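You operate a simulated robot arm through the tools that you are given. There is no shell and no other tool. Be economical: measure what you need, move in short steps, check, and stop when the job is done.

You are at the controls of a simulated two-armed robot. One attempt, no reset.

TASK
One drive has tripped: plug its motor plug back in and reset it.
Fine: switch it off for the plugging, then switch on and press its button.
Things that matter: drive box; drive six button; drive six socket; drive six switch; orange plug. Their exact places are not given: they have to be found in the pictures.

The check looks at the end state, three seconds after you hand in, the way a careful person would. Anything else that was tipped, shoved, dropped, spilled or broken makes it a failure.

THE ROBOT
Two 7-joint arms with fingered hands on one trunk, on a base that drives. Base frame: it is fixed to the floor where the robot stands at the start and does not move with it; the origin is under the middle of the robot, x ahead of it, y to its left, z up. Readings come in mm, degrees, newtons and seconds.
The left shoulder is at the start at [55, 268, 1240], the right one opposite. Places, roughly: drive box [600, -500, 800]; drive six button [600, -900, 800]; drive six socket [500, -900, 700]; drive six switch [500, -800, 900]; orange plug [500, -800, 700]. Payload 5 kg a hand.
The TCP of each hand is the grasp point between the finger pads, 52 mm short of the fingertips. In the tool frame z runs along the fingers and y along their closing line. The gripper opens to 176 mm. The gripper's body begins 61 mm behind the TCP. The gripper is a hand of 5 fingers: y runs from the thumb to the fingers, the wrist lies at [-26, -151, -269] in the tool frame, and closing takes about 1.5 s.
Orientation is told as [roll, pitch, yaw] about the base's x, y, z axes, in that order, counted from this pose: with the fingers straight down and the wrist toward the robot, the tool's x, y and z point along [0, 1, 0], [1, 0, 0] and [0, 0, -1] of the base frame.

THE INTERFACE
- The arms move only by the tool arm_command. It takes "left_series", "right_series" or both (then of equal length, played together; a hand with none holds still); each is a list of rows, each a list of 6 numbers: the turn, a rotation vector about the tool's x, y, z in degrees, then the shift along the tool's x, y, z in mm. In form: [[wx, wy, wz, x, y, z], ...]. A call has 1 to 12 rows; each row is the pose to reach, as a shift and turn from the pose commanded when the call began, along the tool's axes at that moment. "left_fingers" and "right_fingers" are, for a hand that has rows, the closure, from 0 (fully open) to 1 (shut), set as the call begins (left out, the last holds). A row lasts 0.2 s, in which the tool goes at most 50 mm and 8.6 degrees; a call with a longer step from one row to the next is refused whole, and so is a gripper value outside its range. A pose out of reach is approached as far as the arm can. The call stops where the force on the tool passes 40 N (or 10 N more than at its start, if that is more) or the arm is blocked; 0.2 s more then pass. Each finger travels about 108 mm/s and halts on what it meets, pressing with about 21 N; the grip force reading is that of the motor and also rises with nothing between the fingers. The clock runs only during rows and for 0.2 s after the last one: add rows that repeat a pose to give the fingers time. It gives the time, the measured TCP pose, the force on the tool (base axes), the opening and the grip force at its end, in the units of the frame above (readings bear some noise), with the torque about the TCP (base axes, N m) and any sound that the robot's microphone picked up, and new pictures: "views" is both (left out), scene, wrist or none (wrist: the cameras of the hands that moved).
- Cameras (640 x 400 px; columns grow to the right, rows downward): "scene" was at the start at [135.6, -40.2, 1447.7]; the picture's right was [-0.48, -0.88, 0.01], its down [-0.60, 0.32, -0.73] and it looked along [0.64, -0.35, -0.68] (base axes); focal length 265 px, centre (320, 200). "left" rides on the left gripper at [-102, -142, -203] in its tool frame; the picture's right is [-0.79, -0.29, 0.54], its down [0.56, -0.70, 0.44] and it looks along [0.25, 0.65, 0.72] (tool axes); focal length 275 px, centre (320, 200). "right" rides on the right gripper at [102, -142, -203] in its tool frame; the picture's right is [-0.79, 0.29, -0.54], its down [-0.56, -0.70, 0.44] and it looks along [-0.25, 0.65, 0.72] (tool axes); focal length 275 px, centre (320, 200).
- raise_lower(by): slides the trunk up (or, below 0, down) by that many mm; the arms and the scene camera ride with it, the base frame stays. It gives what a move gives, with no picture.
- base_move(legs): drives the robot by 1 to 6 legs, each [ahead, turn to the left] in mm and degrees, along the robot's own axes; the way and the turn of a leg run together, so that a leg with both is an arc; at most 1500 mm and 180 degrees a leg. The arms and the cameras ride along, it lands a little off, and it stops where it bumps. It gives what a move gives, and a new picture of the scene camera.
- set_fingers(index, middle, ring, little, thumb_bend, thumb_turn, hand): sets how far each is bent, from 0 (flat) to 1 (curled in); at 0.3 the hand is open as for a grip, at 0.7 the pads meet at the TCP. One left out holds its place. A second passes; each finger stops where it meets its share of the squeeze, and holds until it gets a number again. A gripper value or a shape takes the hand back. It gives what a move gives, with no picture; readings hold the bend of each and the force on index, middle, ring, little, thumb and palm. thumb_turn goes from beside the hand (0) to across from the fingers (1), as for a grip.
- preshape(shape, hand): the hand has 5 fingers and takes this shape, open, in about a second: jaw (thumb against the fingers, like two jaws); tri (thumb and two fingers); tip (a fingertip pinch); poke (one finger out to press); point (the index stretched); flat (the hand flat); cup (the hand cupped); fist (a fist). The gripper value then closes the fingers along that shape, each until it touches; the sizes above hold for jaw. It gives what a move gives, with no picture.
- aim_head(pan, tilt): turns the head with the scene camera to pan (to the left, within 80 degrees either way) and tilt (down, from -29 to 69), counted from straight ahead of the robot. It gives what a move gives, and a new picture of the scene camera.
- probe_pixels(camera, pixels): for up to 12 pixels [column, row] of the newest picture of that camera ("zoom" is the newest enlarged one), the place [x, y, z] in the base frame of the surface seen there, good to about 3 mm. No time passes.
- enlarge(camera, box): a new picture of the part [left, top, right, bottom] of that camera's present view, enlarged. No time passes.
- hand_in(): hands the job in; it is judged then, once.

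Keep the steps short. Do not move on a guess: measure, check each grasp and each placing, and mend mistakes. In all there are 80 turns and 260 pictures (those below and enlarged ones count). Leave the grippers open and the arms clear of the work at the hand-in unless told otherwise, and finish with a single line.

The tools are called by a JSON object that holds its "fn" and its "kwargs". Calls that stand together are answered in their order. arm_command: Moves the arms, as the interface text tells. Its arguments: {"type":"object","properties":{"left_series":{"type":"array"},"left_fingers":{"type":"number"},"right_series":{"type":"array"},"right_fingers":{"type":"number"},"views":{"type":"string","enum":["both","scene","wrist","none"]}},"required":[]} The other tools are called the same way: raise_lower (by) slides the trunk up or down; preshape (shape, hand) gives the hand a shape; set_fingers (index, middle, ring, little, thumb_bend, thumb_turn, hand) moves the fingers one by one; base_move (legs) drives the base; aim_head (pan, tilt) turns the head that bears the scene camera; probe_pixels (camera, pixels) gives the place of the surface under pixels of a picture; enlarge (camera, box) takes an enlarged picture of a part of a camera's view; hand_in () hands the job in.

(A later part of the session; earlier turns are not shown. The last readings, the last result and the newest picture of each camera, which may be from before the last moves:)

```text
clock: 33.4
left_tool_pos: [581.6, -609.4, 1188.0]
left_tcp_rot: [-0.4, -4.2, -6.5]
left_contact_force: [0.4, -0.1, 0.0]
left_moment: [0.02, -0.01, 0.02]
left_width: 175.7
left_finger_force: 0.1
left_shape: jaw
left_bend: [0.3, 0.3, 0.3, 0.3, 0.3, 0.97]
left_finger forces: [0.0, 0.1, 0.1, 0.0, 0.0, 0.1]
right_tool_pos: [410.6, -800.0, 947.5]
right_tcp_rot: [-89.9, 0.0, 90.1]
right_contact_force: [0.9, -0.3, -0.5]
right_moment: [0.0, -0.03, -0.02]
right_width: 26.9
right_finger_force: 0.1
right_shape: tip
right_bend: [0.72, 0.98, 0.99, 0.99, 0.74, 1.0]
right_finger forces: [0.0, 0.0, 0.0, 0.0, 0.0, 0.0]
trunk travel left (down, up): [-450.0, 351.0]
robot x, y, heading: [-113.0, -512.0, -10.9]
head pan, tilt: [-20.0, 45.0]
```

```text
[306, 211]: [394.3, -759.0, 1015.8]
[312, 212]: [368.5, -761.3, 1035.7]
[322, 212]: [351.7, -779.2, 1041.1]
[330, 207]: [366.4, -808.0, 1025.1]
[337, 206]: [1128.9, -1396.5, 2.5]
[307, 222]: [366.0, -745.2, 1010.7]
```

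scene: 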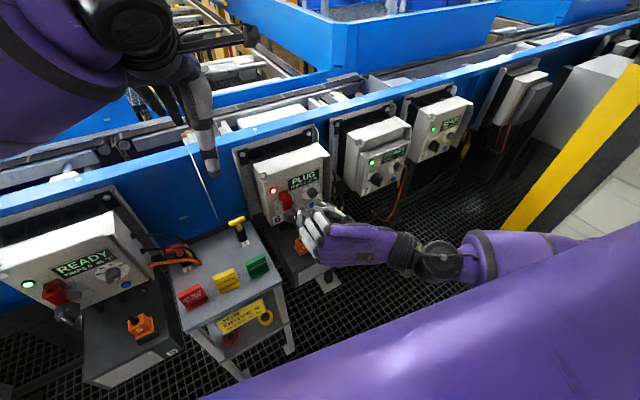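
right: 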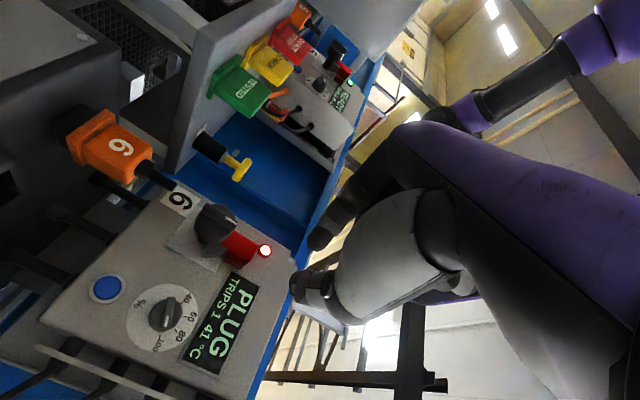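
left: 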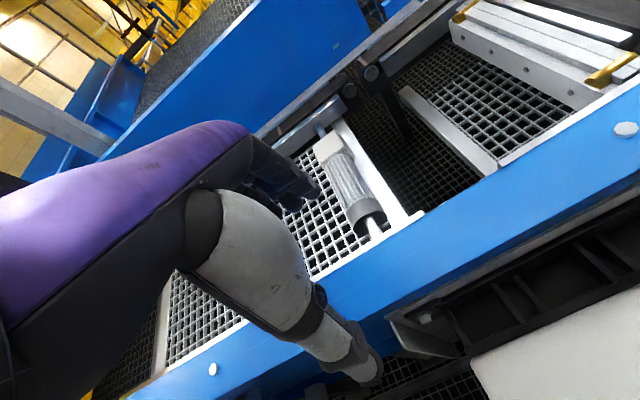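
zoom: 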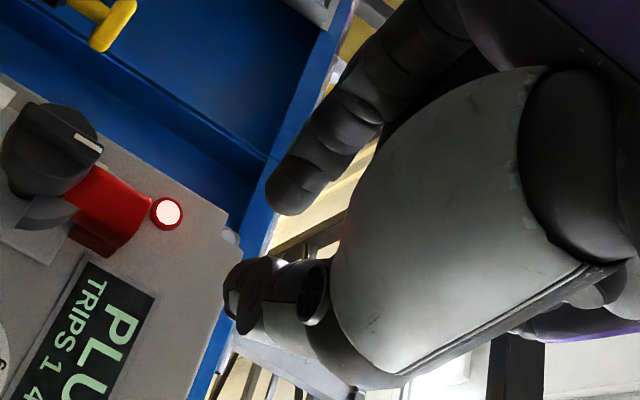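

Index tip sits about at TCP height, ~35 mm ahead of the TCP. I'll open the pinch to ~60 mm and place it in front of the knob (TCP ~[445,-777,850]).

{"fn": "arm_command", "kwargs": {"right_series": [[0, 0, 0, 40, 10, 0], [0, 0, 0, 80, 20, 10], [0, 0, 0, 97, 23, 30], [0, 0, 0, 97, 23, 35], [0, 0, 0, 97, 23, 35]], "right_fingers": 0.66}}

{"fn": "enlarge", "kwargs": {"camera": "right", "box": [220, 130, 400, 330]}}

{"fn": "enlarge", "kwargs": {"camera": "scene", "box": [260, 170, 380, 270]}}

```text
clock: 34.6
left_tool_pos: [582.4, -610.0, 1187.8]
left_tcp_rot: [-0.5, -4.1, -6.5]
left_contact_force: [0.0, 0.5, 0.3]
left_moment: [-0.01, 0.06, 0.0]
left_width: 175.9
left_finger_force: 0.1
left_shape: jaw
left_bend: [0.3, 0.3, 0.3, 0.3, 0.3, 0.98]
left_finger forces: [0.1, 0.0, 0.0, 0.1, 0.0, 0.1]
right_tool_pos: [445.0, -775.5, 850.5]
right_tcp_rot: [-90.0, 0.0, 90.2]
right_contact_force: [-0.2, -0.3, 0.7]
right_moment: [0.0, -0.01, -0.02]
right_width: 59.9
right_finger_force: 0.0
right_shape: tip
right_bend: [0.73, 0.98, 0.99, 0.99, 0.74, 1.0]
right_finger forces: [0.0, 0.0, 0.0, 0.0, 0.0, 0.0]
trunk travel left (down, up): [-450.0, 351.0]
robot x, y, heading: [-114.6, -511.6, -10.8]
head pan, tilt: [-20.0, 45.0]
```

scene: 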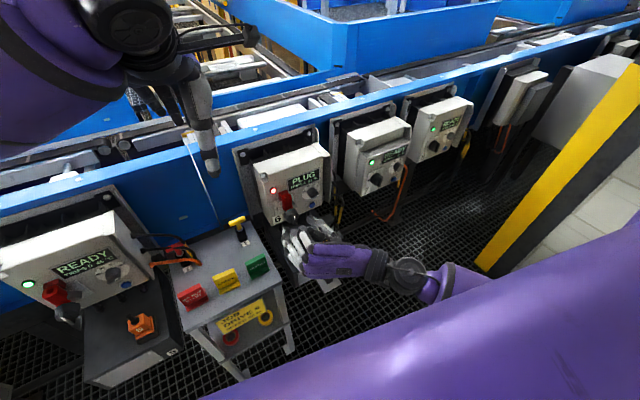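
right: 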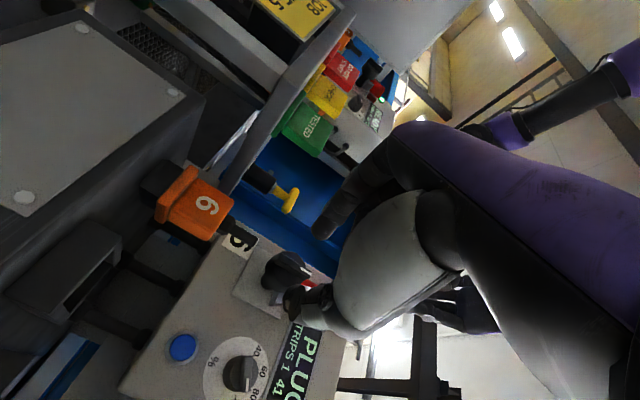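

```text
2.00 times, centred on (310, 230) of right
```

zoom: 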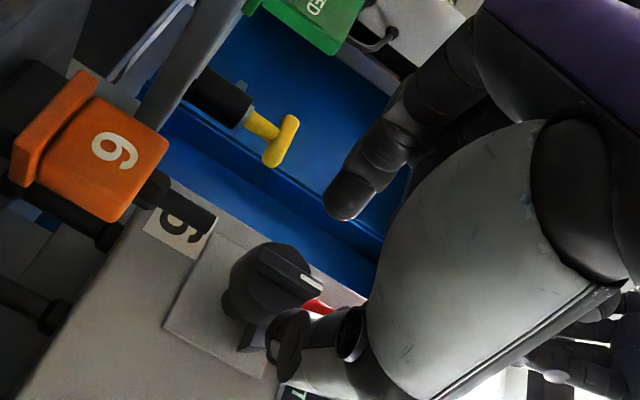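

```text
4.00 times, centred on (320, 220) of scene
```

zoom: 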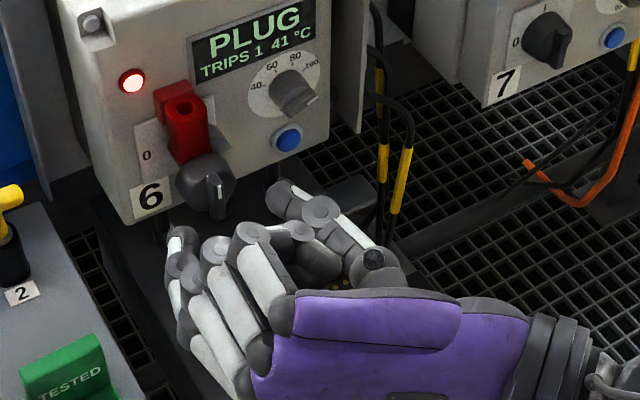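

Tips are in front of the knob, one each side. Advance 42 mm and close.

{"fn": "arm_command", "kwargs": {"right_series": [[0, 0, 0, 0, -1, 20], [0, 0, 0, 0, -1, 35], [0, 0, 0, 0, -1, 42], [0, 0, 0, 0, -1, 42]], "views": "none"}}

{"fn": "arm_command", "kwargs": {"right_series": [[0, 0, 0, 0, 0, 0], [0, 0, 0, 0, 0, 0], [0, 0, 0, 0, 0, 0], [0, 0, 0, 0, 0, 0], [0, 0, 0, 0, 0, 0], [0, 0, 0, 0, 0, 0]], "right_fingers": 1, "views": "wrist"}}

{"fn": "enlarge", "kwargs": {"camera": "right", "box": [220, 170, 380, 330]}}

{"fn": "enlarge", "kwargs": {"camera": "scene", "box": [260, 170, 360, 250]}}

```text
clock: 35.6
left_tool_pos: [582.3, -609.3, 1187.3]
left_tcp_rot: [-0.4, -4.3, -6.5]
left_contact_force: [0.6, 0.8, 0.4]
left_moment: [0.01, -0.02, 0.0]
left_width: 175.6
left_finger_force: 0.1
left_shape: jaw
left_bend: [0.3, 0.3, 0.3, 0.3, 0.3, 0.98]
left_finger forces: [0.1, 0.0, 0.0, 0.0, 0.1, 0.0]
right_tool_pos: [485.8, -777.9, 850.8]
right_tcp_rot: [-90.0, 0.0, 90.2]
right_contact_force: [-0.3, 0.0, -0.1]
right_moment: [0.02, -0.01, -0.01]
right_width: 59.7
right_finger_force: 0.1
right_shape: tip
right_bend: [0.73, 0.98, 0.99, 0.99, 0.74, 1.0]
right_finger forces: [0.1, 0.1, 0.0, 0.0, 0.1, 0.1]
trunk travel left (down, up): [-450.0, 351.0]
robot x, y, heading: [-113.2, -513.3, -11.1]
head pan, tilt: [-20.0, 45.0]
```

```text
clock: 37.0
left_tool_pos: [582.6, -609.9, 1187.6]
left_tcp_rot: [-0.3, -4.1, -6.5]
left_contact_force: [0.3, -0.4, 0.0]
left_moment: [0.02, -0.01, 0.01]
left_width: 175.8
left_finger_force: 0.0
left_shape: jaw
left_bend: [0.3, 0.3, 0.3, 0.3, 0.3, 0.98]
left_finger forces: [0.0, 0.1, 0.1, 0.1, 0.0, 0.0]
right_tool_pos: [486.6, -777.9, 850.5]
right_tcp_rot: [-90.0, 0.0, 90.1]
right_contact_force: [4.8, 0.7, -0.5]
right_moment: [0.01, -0.06, 0.03]
right_width: 37.0
right_finger_force: 21.0
right_shape: tip
right_bend: [0.73, 1.0, 1.0, 1.0, 0.74, 1.0]
right_finger forces: [17.5, 0.0, 0.1, 0.0, 17.3, 0.0]
trunk travel left (down, up): [-450.0, 351.0]
robot x, y, heading: [-112.3, -517.4, -10.9]
head pan, tilt: [-20.0, 45.0]
```

right: 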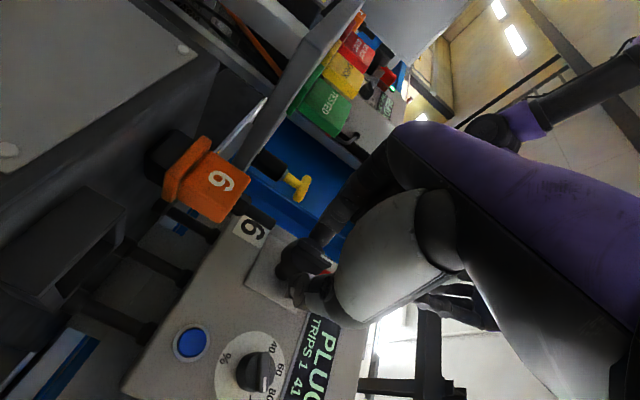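

```text
2.50 times, centred on (300, 250) of right
```

zoom: 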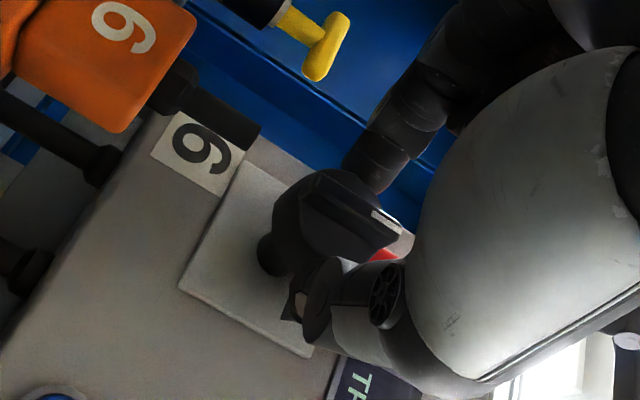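

```text
5.00 times, centred on (310, 210) of scene
```

zoom: 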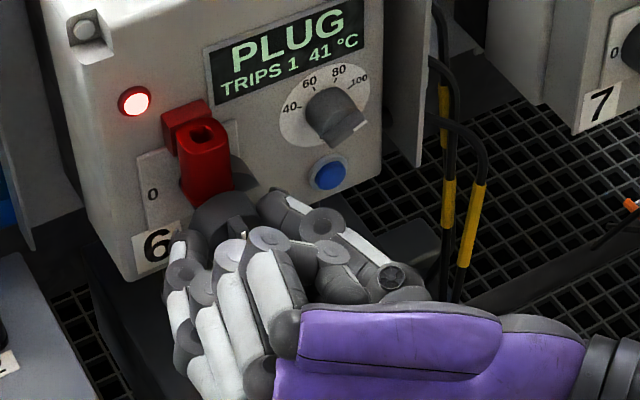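

It gripped the disc's rim (37 mm). I'd rather hold the bar: open, back 10 mm, close again.

{"fn": "arm_command", "kwargs": {"right_series": [[0, 0, 0, 0, 0, 0], [0, 0, 0, 0, 0, 0], [0, 0, 0, 0, 0, -5], [0, 0, 0, 0, 0, -11], [0, 0, 0, 0, 0, -11]], "right_fingers": 0.68, "views": "none"}}

{"fn": "arm_command", "kwargs": {"right_series": [[0, 0, 0, 0, 0, 0], [0, 0, 0, 0, 0, 0], [0, 0, 0, 0, 0, 0], [0, 0, 0, 0, 0, 0], [0, 0, 0, 0, 0, 0], [0, 0, 0, 0, 0, 0]], "right_fingers": 1, "views": "wrist"}}

{"fn": "enlarge", "kwargs": {"camera": "right", "box": [220, 170, 380, 330]}}

```text
clock: 38.2
left_tool_pos: [582.0, -610.5, 1187.8]
left_tcp_rot: [-0.4, -4.1, -6.5]
left_contact_force: [-0.6, 0.7, 0.6]
left_moment: [-0.02, 0.02, 0.02]
left_width: 175.8
left_finger_force: 0.1
left_shape: jaw
left_bend: [0.3, 0.3, 0.3, 0.3, 0.3, 0.98]
left_finger forces: [0.1, 0.0, 0.1, 0.0, 0.0, 0.0]
right_tool_pos: [475.5, -778.4, 850.2]
right_tcp_rot: [-90.0, 0.0, 90.0]
right_contact_force: [0.1, -0.2, -0.6]
right_moment: [-0.03, 0.01, 0.02]
right_width: 56.1
right_finger_force: 0.1
right_shape: tip
right_bend: [0.73, 0.98, 0.99, 0.99, 0.74, 1.0]
right_finger forces: [0.1, 0.0, 0.0, 0.0, 0.1, 0.1]
trunk travel left (down, up): [-450.0, 351.0]
robot x, y, heading: [-112.8, -512.2, -10.7]
head pan, tilt: [-20.0, 45.0]
```

```text
clock: 39.6
left_tool_pos: [562.1, -611.4, 1200.1]
left_tcp_rot: [-1.2, -5.4, -7.1]
left_contact_force: [-1.9, 0.3, 2.2]
left_moment: [0.01, -0.3, 0.13]
left_width: 176.1
left_finger_force: 0.1
left_shape: jaw
left_bend: [0.3, 0.3, 0.3, 0.3, 0.3, 0.97]
left_finger forces: [0.0, 0.0, 0.1, 0.0, 0.0, 0.1]
right_tool_pos: [461.6, -774.7, 859.3]
right_tcp_rot: [-90.7, 0.1, 90.2]
right_contact_force: [-3.0, -1.3, 2.4]
right_moment: [-0.02, 0.07, 0.0]
right_width: 22.8
right_finger_force: 21.2
right_shape: tip
right_bend: [0.73, 1.0, 1.0, 1.0, 0.77, 1.0]
right_finger forces: [0.1, 0.0, 0.0, 0.0, 0.0, 0.0]
trunk travel left (down, up): [-450.0, 351.0]
robot x, y, heading: [-109.9, -514.0, -10.6]
head pan, tilt: [-20.0, 45.0]
stopped in row 6 (right hand): the force on the tool passed its limit (the readings are from after the stop); the commanded pose is now the measured one
```

right: 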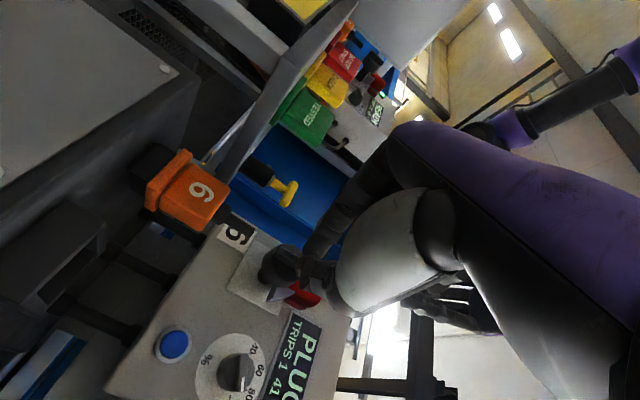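

```text
2.50 times, centred on (300, 250) of right
```

zoom: 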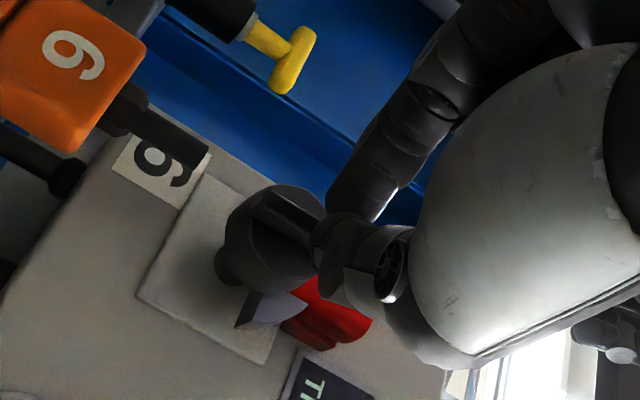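

The tips slid off the bar's rounded edge. I'll take the rim grip instead (which held with 17 N), a bit deeper, centred on the knob.

{"fn": "arm_command", "kwargs": {"right_series": [[0, 0, 0, 0, 0, -5], [0, 0, 0, 5, -1, -5], [0, 0, 0.7, 9, -2.5, -5], [0, 0, 0.7, 9, -2.5, 10], [0, 0, 0.7, 9, -2.5, 28], [0, 0, 0.7, 9, -2.5, 28]], "right_fingers": 0.66, "views": "none"}}

{"fn": "enlarge", "kwargs": {"camera": "right", "box": [220, 170, 380, 330]}}

{"fn": "enlarge", "kwargs": {"camera": "scene", "box": [260, 170, 360, 250]}}

```text
clock: 41.0
left_tool_pos: [566.5, -610.7, 1196.9]
left_tcp_rot: [-1.2, -5.2, -7.1]
left_contact_force: [0.2, 0.1, -0.2]
left_moment: [-0.01, -0.01, 0.0]
left_width: 175.9
left_finger_force: 0.1
left_shape: jaw
left_bend: [0.3, 0.3, 0.3, 0.3, 0.3, 0.97]
left_finger forces: [0.0, 0.1, 0.0, 0.0, 0.0, 0.1]
right_tool_pos: [491.2, -776.5, 847.8]
right_tcp_rot: [-90.6, -0.6, 90.3]
right_contact_force: [0.2, 0.2, 0.1]
right_moment: [0.0, -0.01, -0.04]
right_width: 59.5
right_finger_force: 0.0
right_shape: tip
right_bend: [0.73, 0.98, 0.99, 0.99, 0.74, 1.0]
right_finger forces: [0.0, 0.0, 0.0, 0.1, 0.1, 0.0]
trunk travel left (down, up): [-450.0, 351.0]
robot x, y, heading: [-110.9, -513.7, -11.0]
head pan, tilt: [-20.0, 45.0]
```

```text
2.50 times, centred on (300, 250) of right
```

zoom: 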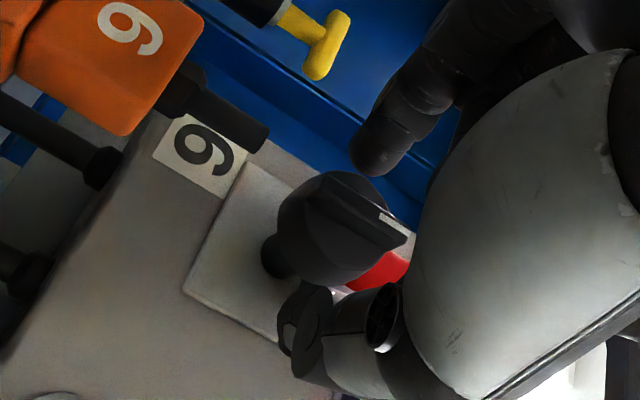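

```text
5.00 times, centred on (310, 210) of scene
```

zoom: 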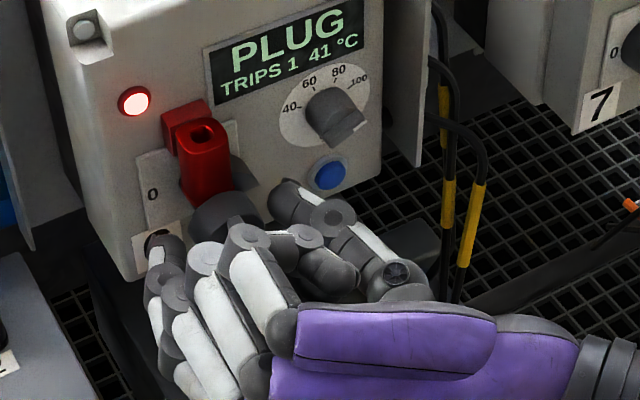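

Knob's between the tips. Close and rotate the first 45° counter-clockwise (wz negative).

{"fn": "arm_command", "kwargs": {"right_series": [[0, 0, 0, 0, 0, 0], [0, 0, 0, 0, 0, 0], [0, 0, 0, 0, 0, 0], [0, 0, 0, 0, 0, 0], [0, 0, 0, 0, 0, 0]], "right_fingers": 1, "views": "none"}}

{"fn": "arm_command", "kwargs": {"right_series": [[0, 0, -8, 0, 0, 0], [0, 0, -16, 0, 0, 0], [0, 0, -24, 0, 0, 0], [0, 0, -32, 0, 0, 0], [0, 0, -40, 0, 0, 0], [0, 0, -48, 0, 0, 0], [0, 0, -48, 0, 0, 0]], "views": "wrist"}}

{"fn": "enlarge", "kwargs": {"camera": "scene", "box": [260, 170, 360, 250]}}

```text
clock: 42.2
left_tool_pos: [567.1, -612.9, 1197.9]
left_tcp_rot: [-1.3, -5.2, -7.1]
left_contact_force: [-0.1, 0.4, -0.6]
left_moment: [0.03, -0.01, -0.01]
left_width: 175.8
left_finger_force: 0.1
left_shape: jaw
left_bend: [0.3, 0.3, 0.3, 0.3, 0.3, 0.97]
left_finger forces: [0.1, 0.1, 0.0, 0.0, 0.0, 0.1]
right_tool_pos: [491.1, -775.5, 847.8]
right_tcp_rot: [-90.6, -0.6, 90.2]
right_contact_force: [5.8, 0.9, 0.7]
right_moment: [-0.02, -0.05, 0.0]
right_width: 37.9
right_finger_force: 20.4
right_shape: tip
right_bend: [0.73, 1.0, 1.0, 1.0, 0.74, 1.0]
right_finger forces: [17.7, 0.0, 0.1, 0.0, 17.7, 0.1]
trunk travel left (down, up): [-450.0, 351.0]
robot x, y, heading: [-110.6, -512.4, -10.9]
head pan, tilt: [-20.0, 45.0]
```

```text
clock: 43.2
left_tool_pos: [546.3, -618.3, 1210.4]
left_tcp_rot: [-2.5, -6.5, -8.3]
left_contact_force: [-2.8, 0.0, 1.0]
left_moment: [0.11, -0.33, 0.11]
left_width: 175.8
left_finger_force: 0.0
left_shape: jaw
left_bend: [0.3, 0.3, 0.3, 0.3, 0.3, 0.98]
left_finger forces: [0.0, 0.1, 0.1, 0.0, 0.1, 0.0]
right_tool_pos: [469.8, -777.7, 841.9]
right_tcp_rot: [-89.8, 31.9, 90.0]
right_contact_force: [-0.9, -9.8, 0.1]
right_moment: [0.08, 0.13, 0.53]
right_width: 33.9
right_finger_force: 20.9
right_shape: tip
right_bend: [0.74, 1.0, 1.0, 1.0, 0.78, 1.0]
right_finger forces: [3.7, 0.0, 0.0, 0.0, 5.7, 0.0]
trunk travel left (down, up): [-450.0, 351.0]
robot x, y, heading: [-111.7, -517.2, -10.9]
head pan, tilt: [-20.0, 45.0]
stopped in row 5 (right hand): the force on the tool passed its limit (the readings are from after the stop); the commanded pose is now the measured one
```

right: 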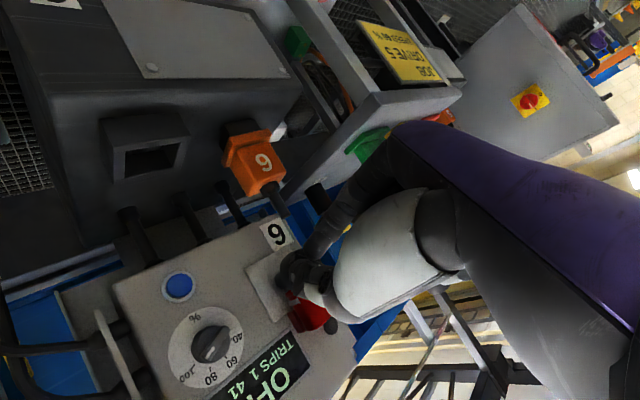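

```text
5.00 times, centred on (310, 210) of scene
```

zoom: 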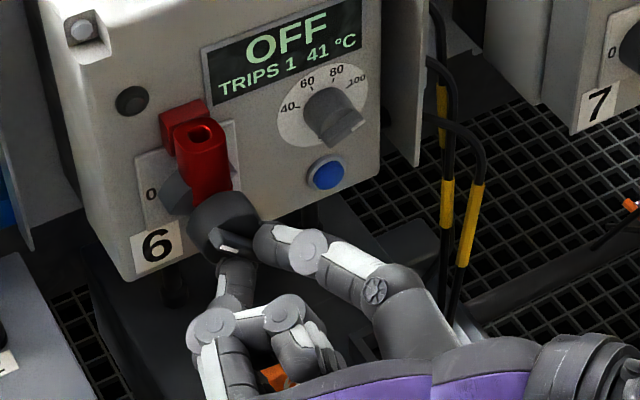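

The display now reads "OFF" and the lamp is out. Open and withdraw 80 mm.

{"fn": "arm_command", "kwargs": {"right_series": [[0, 0, 0, 0, 0, 0], [0, 0, 0, 0, 0, 0], [0, 0, 0, 0, 0, -15], [0, 0, 0, -10, 0, -50], [0, 0, 0, -30, 0, -90], [0, 0, 0, -30, 0, -90]], "right_fingers": 0.6}}

{"fn": "enlarge", "kwargs": {"camera": "scene", "box": [250, 170, 350, 280]}}

```text
clock: 44.6
left_tool_pos: [552.3, -616.8, 1207.5]
left_tcp_rot: [-2.6, -6.2, -8.0]
left_contact_force: [0.9, 0.7, -0.3]
left_moment: [-0.01, 0.07, -0.01]
left_width: 175.6
left_finger_force: 0.1
left_shape: jaw
left_bend: [0.3, 0.3, 0.3, 0.3, 0.3, 0.98]
left_finger forces: [0.0, 0.1, 0.0, 0.1, 0.1, 0.1]
right_tool_pos: [382.8, -761.1, 866.2]
right_tcp_rot: [-89.4, 31.9, 90.3]
right_contact_force: [0.5, -0.1, -1.0]
right_moment: [-0.02, -0.02, 0.0]
right_width: 70.1
right_finger_force: 0.0
right_shape: tip
right_bend: [0.73, 0.98, 0.99, 0.99, 0.73, 1.0]
right_finger forces: [0.0, 0.0, 0.1, 0.0, 0.1, 0.1]
trunk travel left (down, up): [-450.0, 351.0]
robot x, y, heading: [-113.7, -513.4, -10.9]
head pan, tilt: [-20.0, 45.0]
```

scene: 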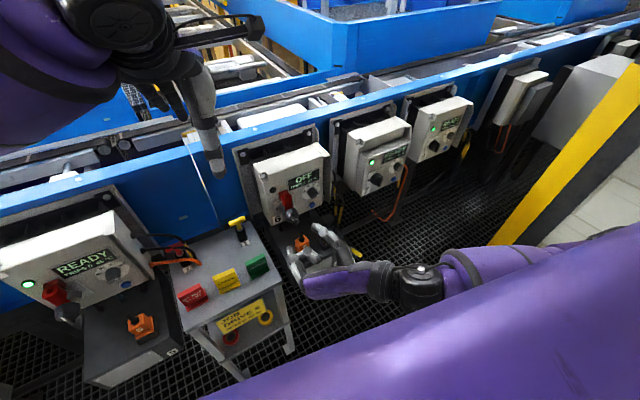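
right: 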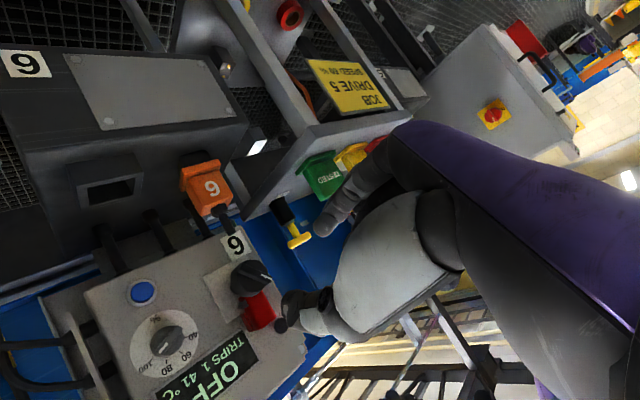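

```text
3.64 times, centred on (300, 225) of scene
```

zoom: 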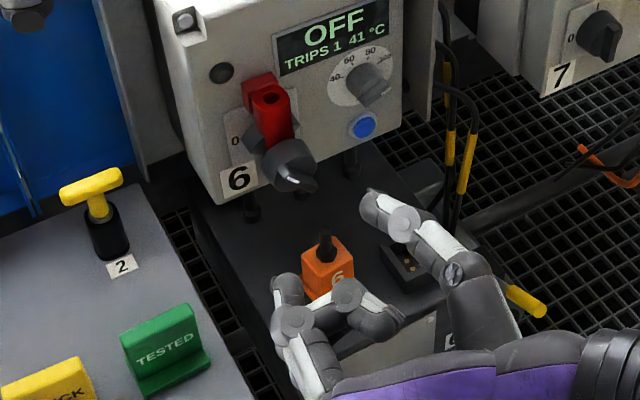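

{"fn": "enlarge", "kwargs": {"camera": "right", "box": [180, 220, 300, 340]}}

{"fn": "enlarge", "kwargs": {"camera": "right", "box": [60, 130, 260, 250]}}

```text
3.33 times, centred on (240, 280) of right
```

zoom: 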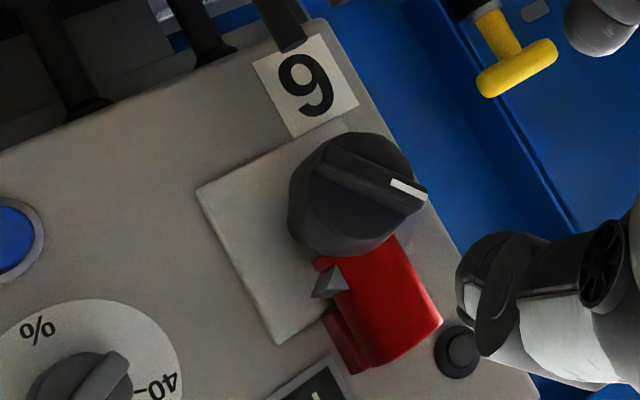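

```text
3.20 times, centred on (160, 190) of right
```

zoom: 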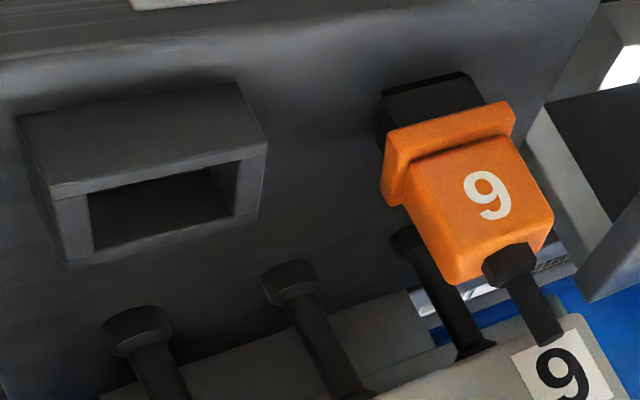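

The knob is only about half-way (fin straddles the red lug). I'll regrip deeper at this angle and turn it the rest.

{"fn": "arm_command", "kwargs": {"right_series": [[0, 0, 0, 12, -2, 30], [0, 0, 0, 23, -4.6, 60], [0, 0, 0, 23, -4.6, 90], [0, 0, 0, 23, -4.6, 114], [0, 0, 0, 23, -4.6, 114]], "right_fingers": 0.66, "views": "none"}}

{"fn": "arm_command", "kwargs": {"right_series": [[0, 0, 0, 0, 0, 0], [0, 0, 0, 0, 0, 0], [0, 0, 0, 0, 0, 0], [0, 0, 0, 0, 0, 0], [0, 0, 0, 0, 0, 0]], "right_fingers": 1, "views": "wrist"}}

{"fn": "enlarge", "kwargs": {"camera": "scene", "box": [250, 170, 350, 280]}}

```text
clock: 45.8
left_tool_pos: [552.5, -617.6, 1208.8]
left_tcp_rot: [-2.4, -6.3, -8.1]
left_contact_force: [0.0, -0.5, -0.6]
left_moment: [-0.01, 0.0, -0.01]
left_width: 176.0
left_finger_force: 0.2
left_shape: jaw
left_bend: [0.3, 0.3, 0.3, 0.3, 0.3, 0.98]
left_finger forces: [0.0, 0.1, 0.0, 0.0, 0.0, 0.0]
right_tool_pos: [495.2, -773.9, 849.7]
right_tcp_rot: [-89.6, 31.8, 90.3]
right_contact_force: [0.2, 0.5, -0.3]
right_moment: [0.04, 0.03, 0.0]
right_width: 60.9
right_finger_force: 0.0
right_shape: tip
right_bend: [0.73, 0.98, 0.99, 0.99, 0.74, 1.0]
right_finger forces: [0.0, 0.0, 0.0, 0.0, 0.1, 0.0]
trunk travel left (down, up): [-450.0, 351.0]
robot x, y, heading: [-111.6, -516.8, -10.8]
head pan, tilt: [-20.0, 45.0]
```

```text
clock: 47.0
left_tool_pos: [551.4, -617.0, 1208.2]
left_tcp_rot: [-2.5, -6.3, -8.0]
left_contact_force: [0.1, 0.3, 0.3]
left_moment: [0.02, -0.03, 0.03]
left_width: 176.0
left_finger_force: 0.1
left_shape: jaw
left_bend: [0.3, 0.3, 0.3, 0.3, 0.3, 0.98]
left_finger forces: [0.0, 0.0, 0.0, 0.0, 0.0, 0.0]
right_tool_pos: [495.7, -773.8, 849.4]
right_tcp_rot: [-89.7, 31.8, 90.2]
right_contact_force: [4.7, 0.8, 1.3]
right_moment: [-0.01, -0.04, 0.02]
right_width: 38.1
right_finger_force: 21.0
right_shape: tip
right_bend: [0.73, 1.0, 1.0, 1.0, 0.74, 1.0]
right_finger forces: [18.1, 0.1, 0.0, 0.0, 17.8, 0.0]
trunk travel left (down, up): [-450.0, 351.0]
robot x, y, heading: [-111.2, -512.8, -10.9]
head pan, tilt: [-20.0, 45.0]
```

right: 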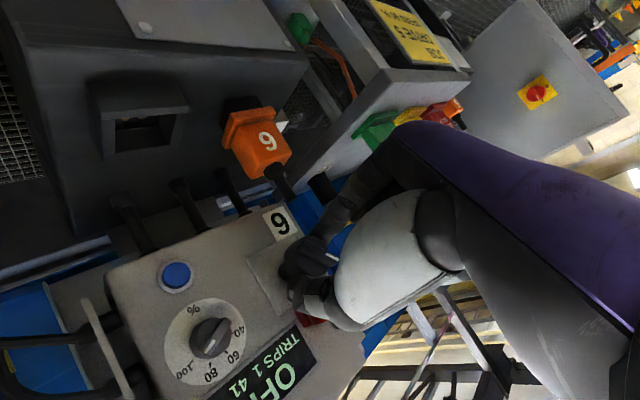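

```text
3.64 times, centred on (300, 225) of scene
```

zoom: 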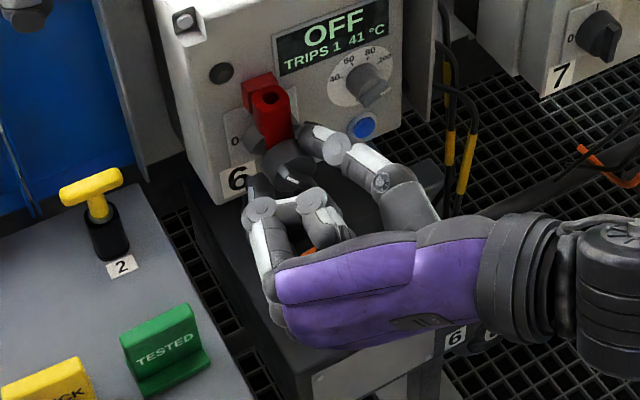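

Firm hold (18 N). Turn a further 48°.

{"fn": "arm_command", "kwargs": {"right_series": [[0, 0, -8, 0, 0, 0], [0, 0, -16, 0, 0, 0], [0, 0, -24, 0, 0, 0], [0, 0, -32, 0, 0, 0], [0, 0, -40, 0, 0, 0], [0, 0, -48, 0, 0, 0], [0, 0, -55, 0, 0, 0], [0, 0, -55, 0, 0, 0]], "views": "wrist"}}

{"fn": "enlarge", "kwargs": {"camera": "scene", "box": [250, 170, 350, 280]}}

```text
clock: 48.8
left_tool_pos: [550.9, -615.5, 1207.5]
left_tcp_rot: [-2.5, -6.2, -8.1]
left_contact_force: [0.5, -0.3, -0.2]
left_moment: [-0.02, 0.02, -0.01]
left_width: 175.8
left_finger_force: 0.0
left_shape: jaw
left_bend: [0.3, 0.3, 0.3, 0.3, 0.3, 0.98]
left_finger forces: [0.0, 0.0, 0.0, 0.0, 0.1, 0.0]
right_tool_pos: [493.9, -775.5, 848.1]
right_tcp_rot: [-81.9, 86.7, 98.1]
right_contact_force: [-1.9, -4.2, -10.3]
right_moment: [1.16, 0.38, -0.39]
right_width: 37.3
right_finger_force: 20.8
right_shape: tip
right_bend: [0.72, 1.0, 1.0, 1.0, 0.77, 0.96]
right_finger forces: [24.8, 0.0, 0.0, 0.0, 28.4, 0.1]
trunk travel left (down, up): [-450.0, 351.0]
robot x, y, heading: [-112.5, -513.4, -10.9]
head pan, tilt: [-20.0, 45.0]
```

right: 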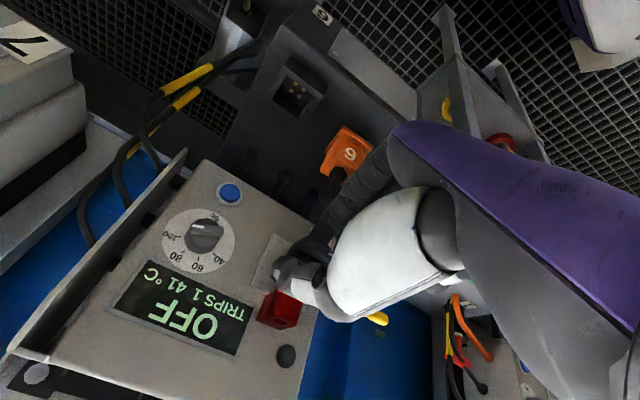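

```text
3.64 times, centred on (300, 225) of scene
```

zoom: 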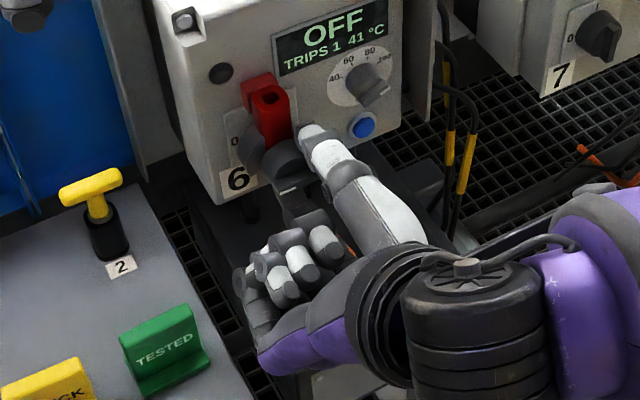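

Torque 1.2 Nm: likely at the stop. Open, withdraw, look.

{"fn": "arm_command", "kwargs": {"right_series": [[0, 0, 0, 0, 0, 0], [0, 0, 0, 0, 0, 0], [0, 0, 0, 0, 0, 0], [0, 0, 0, 0, 0, -30], [0, 0, 0, 0, -20, -70], [0, 0, 0, 0, -60, -90], [0, 0, 0, 0, -60, -90]], "right_fingers": 0.6, "views": "wrist"}}

{"fn": "enlarge", "kwargs": {"camera": "scene", "box": [250, 170, 350, 280]}}

{"fn": "enlarge", "kwargs": {"camera": "right", "box": [160, 180, 360, 330]}}

```text
clock: 50.4
left_tool_pos: [551.1, -616.4, 1208.1]
left_tcp_rot: [-2.5, -6.4, -8.1]
left_contact_force: [-0.3, 0.1, -0.2]
left_moment: [0.01, 0.08, -0.01]
left_width: 176.1
left_finger_force: 0.0
left_shape: jaw
left_bend: [0.3, 0.3, 0.3, 0.3, 0.3, 0.98]
left_finger forces: [0.1, 0.0, 0.1, 0.1, 0.0, 0.0]
right_tool_pos: [405.6, -779.8, 908.6]
right_tcp_rot: [-82.7, 86.9, 97.4]
right_contact_force: [0.7, 0.5, -0.1]
right_moment: [-0.04, -0.03, 0.02]
right_width: 70.4
right_finger_force: 0.0
right_shape: tip
right_bend: [0.73, 0.98, 0.99, 0.99, 0.73, 1.0]
right_finger forces: [0.0, 0.0, 0.1, 0.0, 0.1, 0.1]
trunk travel left (down, up): [-450.0, 351.0]
robot x, y, heading: [-110.4, -513.8, -10.9]
head pan, tilt: [-20.0, 45.0]
```

right: 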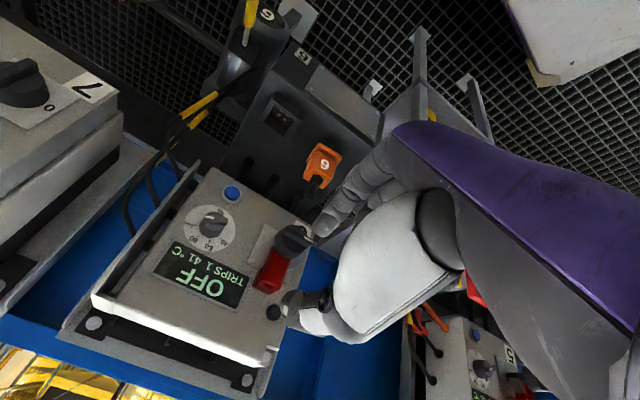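

```text
3.64 times, centred on (300, 225) of scene
```

zoom: 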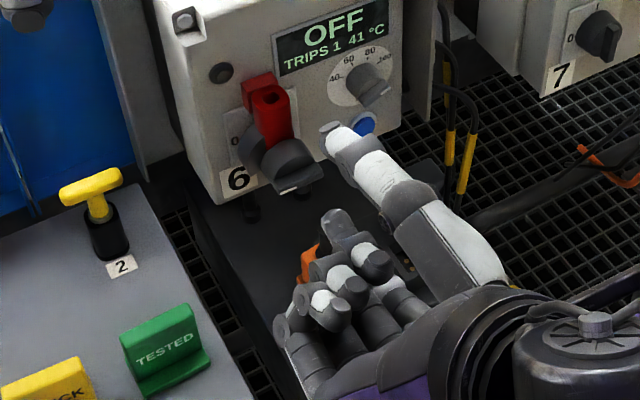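

```text
2.67 times, centred on (260, 255) of right
```

zoom: 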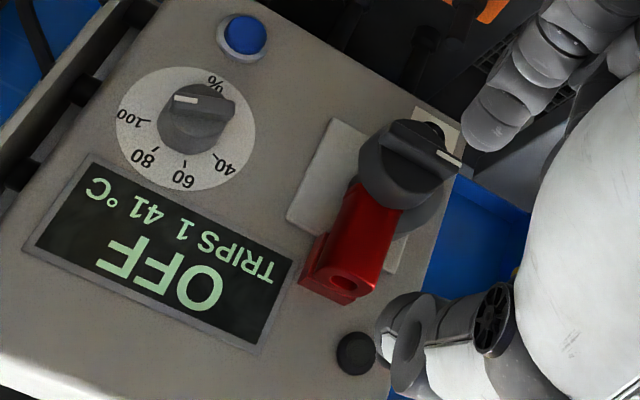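

Now fully at 0, "OFF". Next the plug: measure plug and socket.

{"fn": "enlarge", "kwargs": {"camera": "right", "box": [240, 80, 360, 210]}}

{"fn": "probe_pixels", "kwargs": {"camera": "zoom", "pixels": [[335, 200], [385, 250], [425, 250], [300, 270], [110, 130], [200, 90], [150, 190], [75, 165], [155, 140], [250, 180], [300, 60], [420, 300]]}}

```text
3.08 times, centred on (300, 145) of right
```

zoom: 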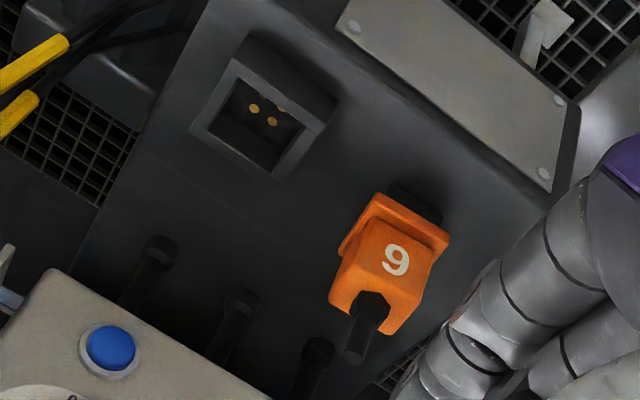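

```text
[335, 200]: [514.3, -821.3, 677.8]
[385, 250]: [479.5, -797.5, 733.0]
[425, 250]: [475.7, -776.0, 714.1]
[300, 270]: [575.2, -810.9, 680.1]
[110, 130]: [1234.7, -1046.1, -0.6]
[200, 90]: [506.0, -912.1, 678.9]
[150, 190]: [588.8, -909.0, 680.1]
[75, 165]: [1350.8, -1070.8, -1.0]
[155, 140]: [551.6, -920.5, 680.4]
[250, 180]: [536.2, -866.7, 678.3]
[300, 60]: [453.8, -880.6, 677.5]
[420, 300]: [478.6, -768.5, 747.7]
```

Shelf top is z≈679. I'll turn the hand back to the level pinch pose and shift it right so the scene camera sees the plug clearly.

{"fn": "arm_command", "kwargs": {"right_series": [[0, 0, 8, 20, 0, -20], [0, 0, 16, 40, 0, -40], [0, 0, 24, 60, 0, -50], [0, 0, 32, 80, 0, -50], [0, 0, 40, 100, 0, -50], [0, 0, 48, 120, 0, -50], [0, 0, 56, 120, 0, -50], [0, 0, 64, 120, 0, -50], [0, 0, 72, 120, 0, -50], [0, 0, 80, 120, 0, -50], [0, 0, 87, 120, 0, -50], [0, 0, 87, 120, 0, -50]], "views": "scene"}}

{"fn": "enlarge", "kwargs": {"camera": "scene", "box": [275, 215, 335, 265]}}

```text
clock: 53.0
left_tool_pos: [551.9, -616.6, 1206.0]
left_tcp_rot: [-2.3, -6.2, -8.1]
left_contact_force: [2.3, -2.0, -1.1]
left_moment: [0.05, 0.21, -0.02]
left_width: 175.8
left_finger_force: 0.0
left_shape: jaw
left_bend: [0.3, 0.3, 0.3, 0.3, 0.3, 0.98]
left_finger forces: [0.0, 0.0, 0.1, 0.0, 0.0, 0.0]
right_tool_pos: [357.5, -899.0, 900.1]
right_tcp_rot: [-89.5, -0.3, 90.1]
right_contact_force: [1.1, -0.7, -1.8]
right_moment: [0.0, -0.07, 0.17]
right_width: 70.4
right_finger_force: 0.0
right_shape: tip
right_bend: [0.73, 0.98, 0.99, 0.99, 0.73, 1.0]
right_finger forces: [0.0, 0.0, 0.0, 0.0, 0.1, 0.0]
right hand out of reach, approached as far as the arm can: row 1, 2, 3, 4, 5
trunk travel left (down, up): [-450.0, 351.0]
robot x, y, heading: [-107.5, -516.8, -10.8]
head pan, tilt: [-20.0, 45.0]
```

scene: 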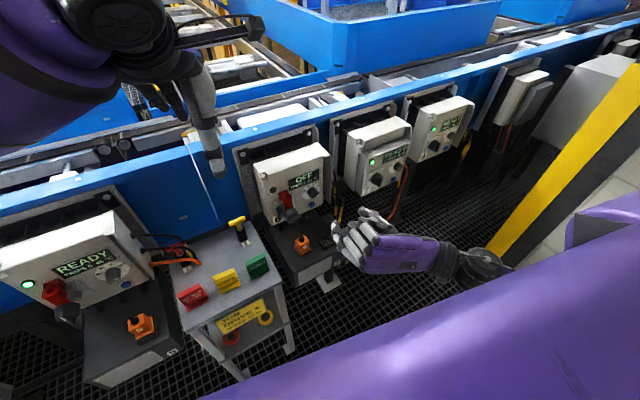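

```text
8.00 times, centred on (305, 240) of scene
```

zoom: 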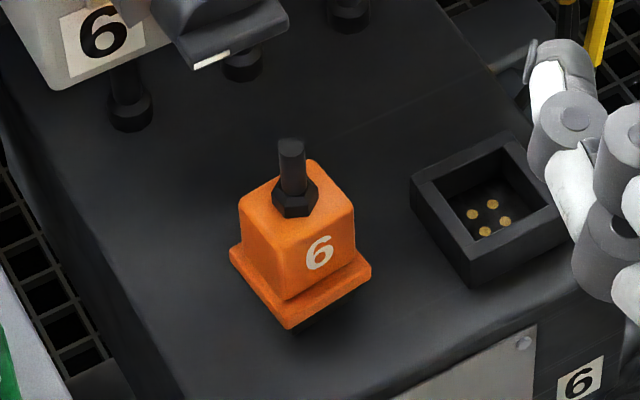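

{"fn": "probe_pixels", "kwargs": {"camera": "zoom", "pixels": [[292, 145], [262, 190], [280, 232], [335, 185], [310, 168], [320, 250], [260, 240], [290, 318], [236, 252], [367, 270], [310, 325]]}}

{"fn": "probe_pixels", "kwargs": {"camera": "zoom", "pixels": [[418, 184], [470, 236], [512, 140], [560, 205], [470, 260], [487, 215], [445, 240], [520, 250], [400, 300], [440, 165], [550, 185], [505, 228]]}}

```text
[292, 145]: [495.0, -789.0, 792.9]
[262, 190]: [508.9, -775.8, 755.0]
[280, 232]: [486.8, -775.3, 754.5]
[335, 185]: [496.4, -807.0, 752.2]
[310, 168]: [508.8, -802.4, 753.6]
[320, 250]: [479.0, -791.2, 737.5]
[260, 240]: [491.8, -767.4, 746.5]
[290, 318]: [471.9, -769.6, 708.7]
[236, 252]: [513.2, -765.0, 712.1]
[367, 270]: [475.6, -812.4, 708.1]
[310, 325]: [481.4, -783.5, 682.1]
```

```text
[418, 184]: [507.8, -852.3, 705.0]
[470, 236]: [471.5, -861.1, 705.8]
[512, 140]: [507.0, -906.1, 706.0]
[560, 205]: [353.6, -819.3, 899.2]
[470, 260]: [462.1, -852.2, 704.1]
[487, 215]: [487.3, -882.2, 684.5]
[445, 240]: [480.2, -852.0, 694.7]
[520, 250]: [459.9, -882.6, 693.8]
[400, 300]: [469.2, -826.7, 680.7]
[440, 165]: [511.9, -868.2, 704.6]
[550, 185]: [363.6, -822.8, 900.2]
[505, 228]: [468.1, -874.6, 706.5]
```

Plug: body 40 mm wide centred ≈[495,-789], z 712–754, flange below, yaw ≈+5°; socket centre ≈[486,-879], rim z 705. I'll bring the pinch in front of and a bit above the plug, pitched 12° down and yawed 5°.

{"fn": "arm_command", "kwargs": {"right_series": [[-1.5, 3, 0, 10, 30, 0], [-3, 6, 0, 30, 60, 10], [-4.5, 9, 0, 60, 90, 20], [-5.5, 12, 0, 90, 106, 30], [-5.5, 12, 0, 100, 106, 33], [-5.5, 12, 0, 100, 106, 33]], "right_fingers": 0.62}}

{"fn": "enlarge", "kwargs": {"camera": "scene", "box": [260, 200, 380, 290]}}

{"fn": "enlarge", "kwargs": {"camera": "right", "box": [120, 80, 400, 340]}}

```text
clock: 54.4
left_tool_pos: [552.0, -617.1, 1207.5]
left_tcp_rot: [-2.6, -6.2, -8.0]
left_contact_force: [0.7, 0.8, -0.1]
left_moment: [-0.03, 0.04, -0.02]
left_width: 176.0
left_finger_force: 0.0
left_shape: jaw
left_bend: [0.3, 0.3, 0.3, 0.3, 0.3, 0.98]
left_finger forces: [0.1, 0.0, 0.0, 0.1, 0.1, 0.1]
right_tool_pos: [389.7, -791.1, 802.0]
right_tcp_rot: [-77.6, -0.7, 95.5]
right_contact_force: [0.5, -0.2, -0.4]
right_moment: [-0.03, 0.0, 0.01]
right_width: 67.7
right_finger_force: 0.1
right_shape: tip
right_bend: [0.73, 0.98, 0.99, 0.99, 0.73, 1.0]
right_finger forces: [0.1, 0.1, 0.0, 0.0, 0.0, 0.1]
trunk travel left (down, up): [-450.0, 351.0]
robot x, y, heading: [-111.0, -516.8, -10.9]
head pan, tilt: [-20.0, 45.0]
```

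scene: 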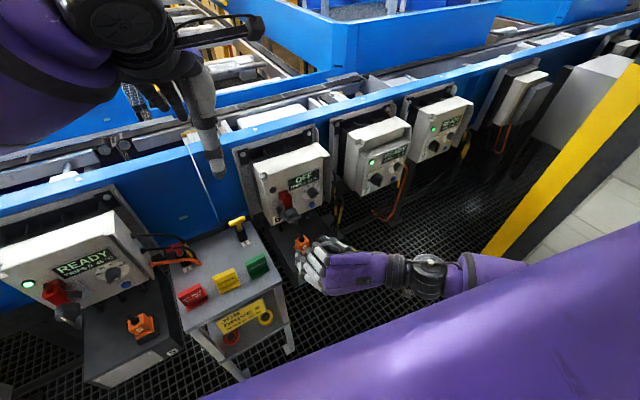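
right: 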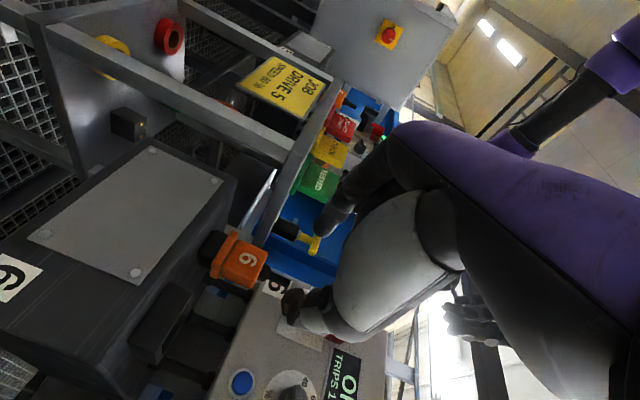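

```text
4.44 times, centred on (320, 245) of scene
```

zoom: 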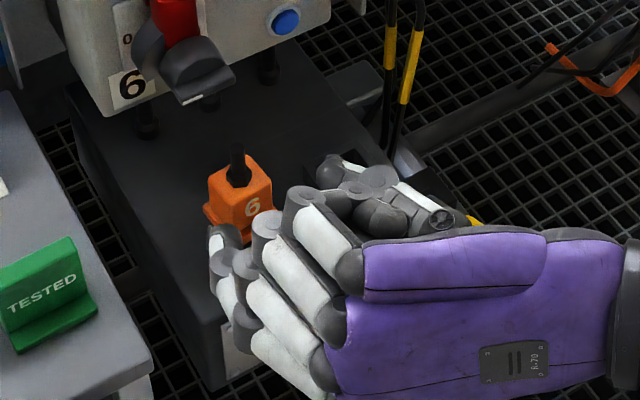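

```text
1.54 times, centred on (260, 210) of right
```

zoom: 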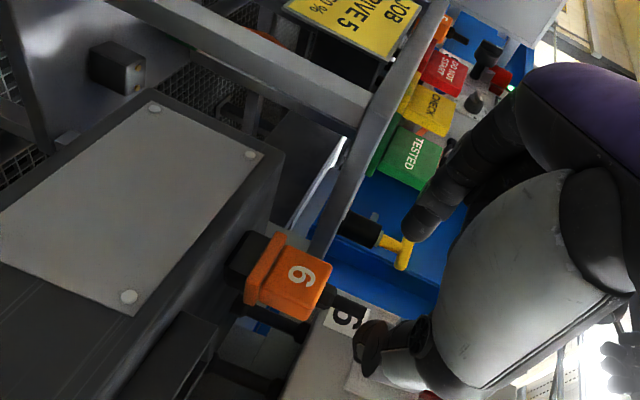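

Check the lever handle's position and lower the hand in front of the plug.

{"fn": "probe_pixels", "kwargs": {"camera": "zoom", "pixels": [[20, 300]]}}

{"fn": "probe_pixels", "kwargs": {"camera": "scene", "pixels": [[355, 244], [345, 236], [325, 252]]}}

{"fn": "arm_command", "kwargs": {"right_series": [[0, 0, 0, 22, -4, 4], [0, 0, 0, 43.7, -8, 8.5], [0, 0, 0, 43.7, -8, 8.5]]}}

{"fn": "enlarge", "kwargs": {"camera": "scene", "box": [260, 200, 380, 290]}}

{"fn": "enlarge", "kwargs": {"camera": "right", "box": [180, 160, 400, 340]}}

```text
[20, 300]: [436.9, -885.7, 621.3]
```

```text
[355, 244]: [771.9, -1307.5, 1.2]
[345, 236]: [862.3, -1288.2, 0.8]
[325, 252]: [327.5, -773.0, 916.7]
```

```text
clock: 55.2
left_tool_pos: [550.4, -616.6, 1208.2]
left_tcp_rot: [-2.5, -6.3, -8.1]
left_contact_force: [-0.2, 0.3, 0.3]
left_moment: [-0.01, 0.04, 0.01]
left_width: 175.7
left_finger_force: 0.0
left_shape: jaw
left_bend: [0.3, 0.3, 0.3, 0.3, 0.3, 0.98]
left_finger forces: [0.1, 0.0, 0.0, 0.1, 0.0, 0.0]
right_tool_pos: [388.0, -798.8, 757.5]
right_tcp_rot: [-77.7, -0.8, 95.5]
right_contact_force: [-0.5, 0.3, 0.2]
right_moment: [0.03, 0.0, 0.0]
right_width: 67.6
right_finger_force: 0.1
right_shape: tip
right_bend: [0.73, 0.98, 0.99, 0.99, 0.73, 1.0]
right_finger forces: [0.1, 0.1, 0.0, 0.0, 0.1, 0.0]
trunk travel left (down, up): [-450.0, 351.0]
robot x, y, heading: [-111.1, -512.2, -10.9]
head pan, tilt: [-20.0, 45.0]
```

scene: 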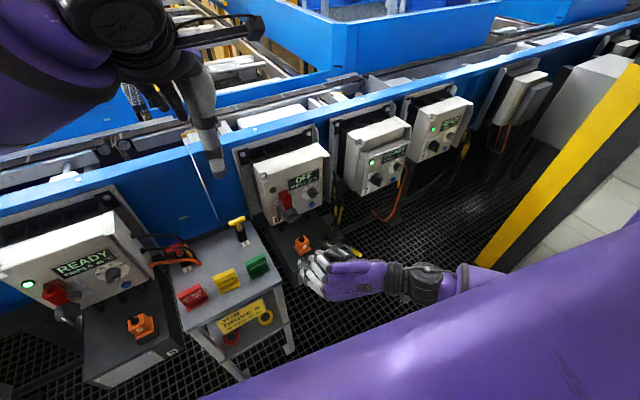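
right: 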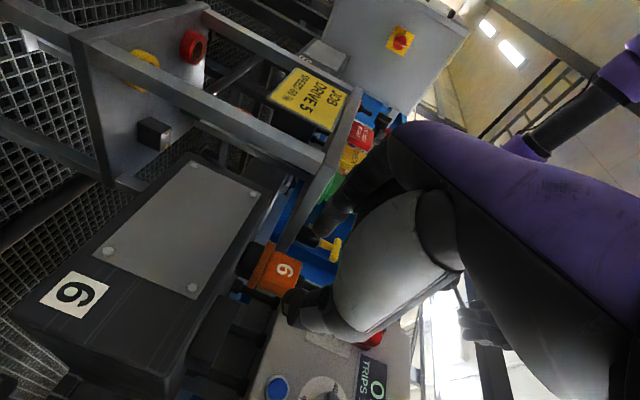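

```text
4.44 times, centred on (320, 245) of scene
```

zoom: 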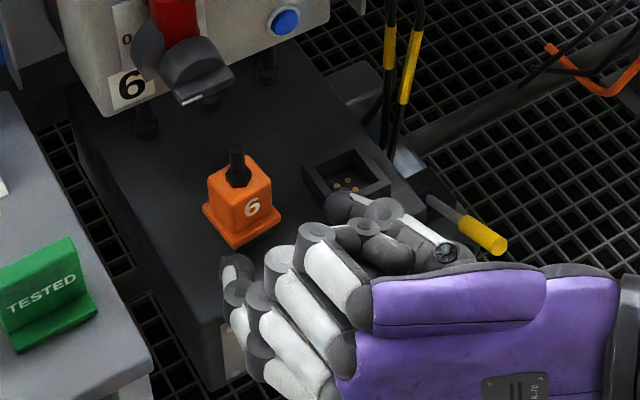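

```text
2.22 times, centred on (290, 250) of right
```

zoom: 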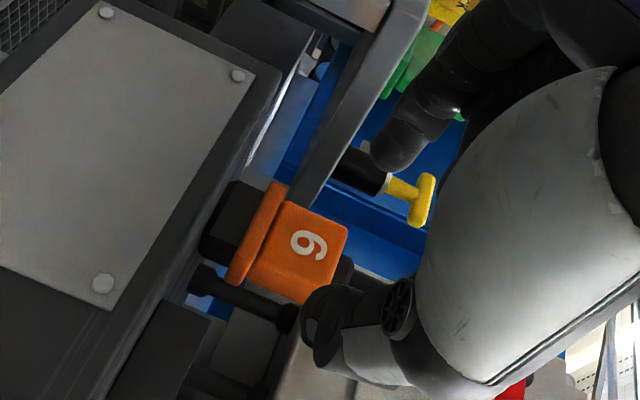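

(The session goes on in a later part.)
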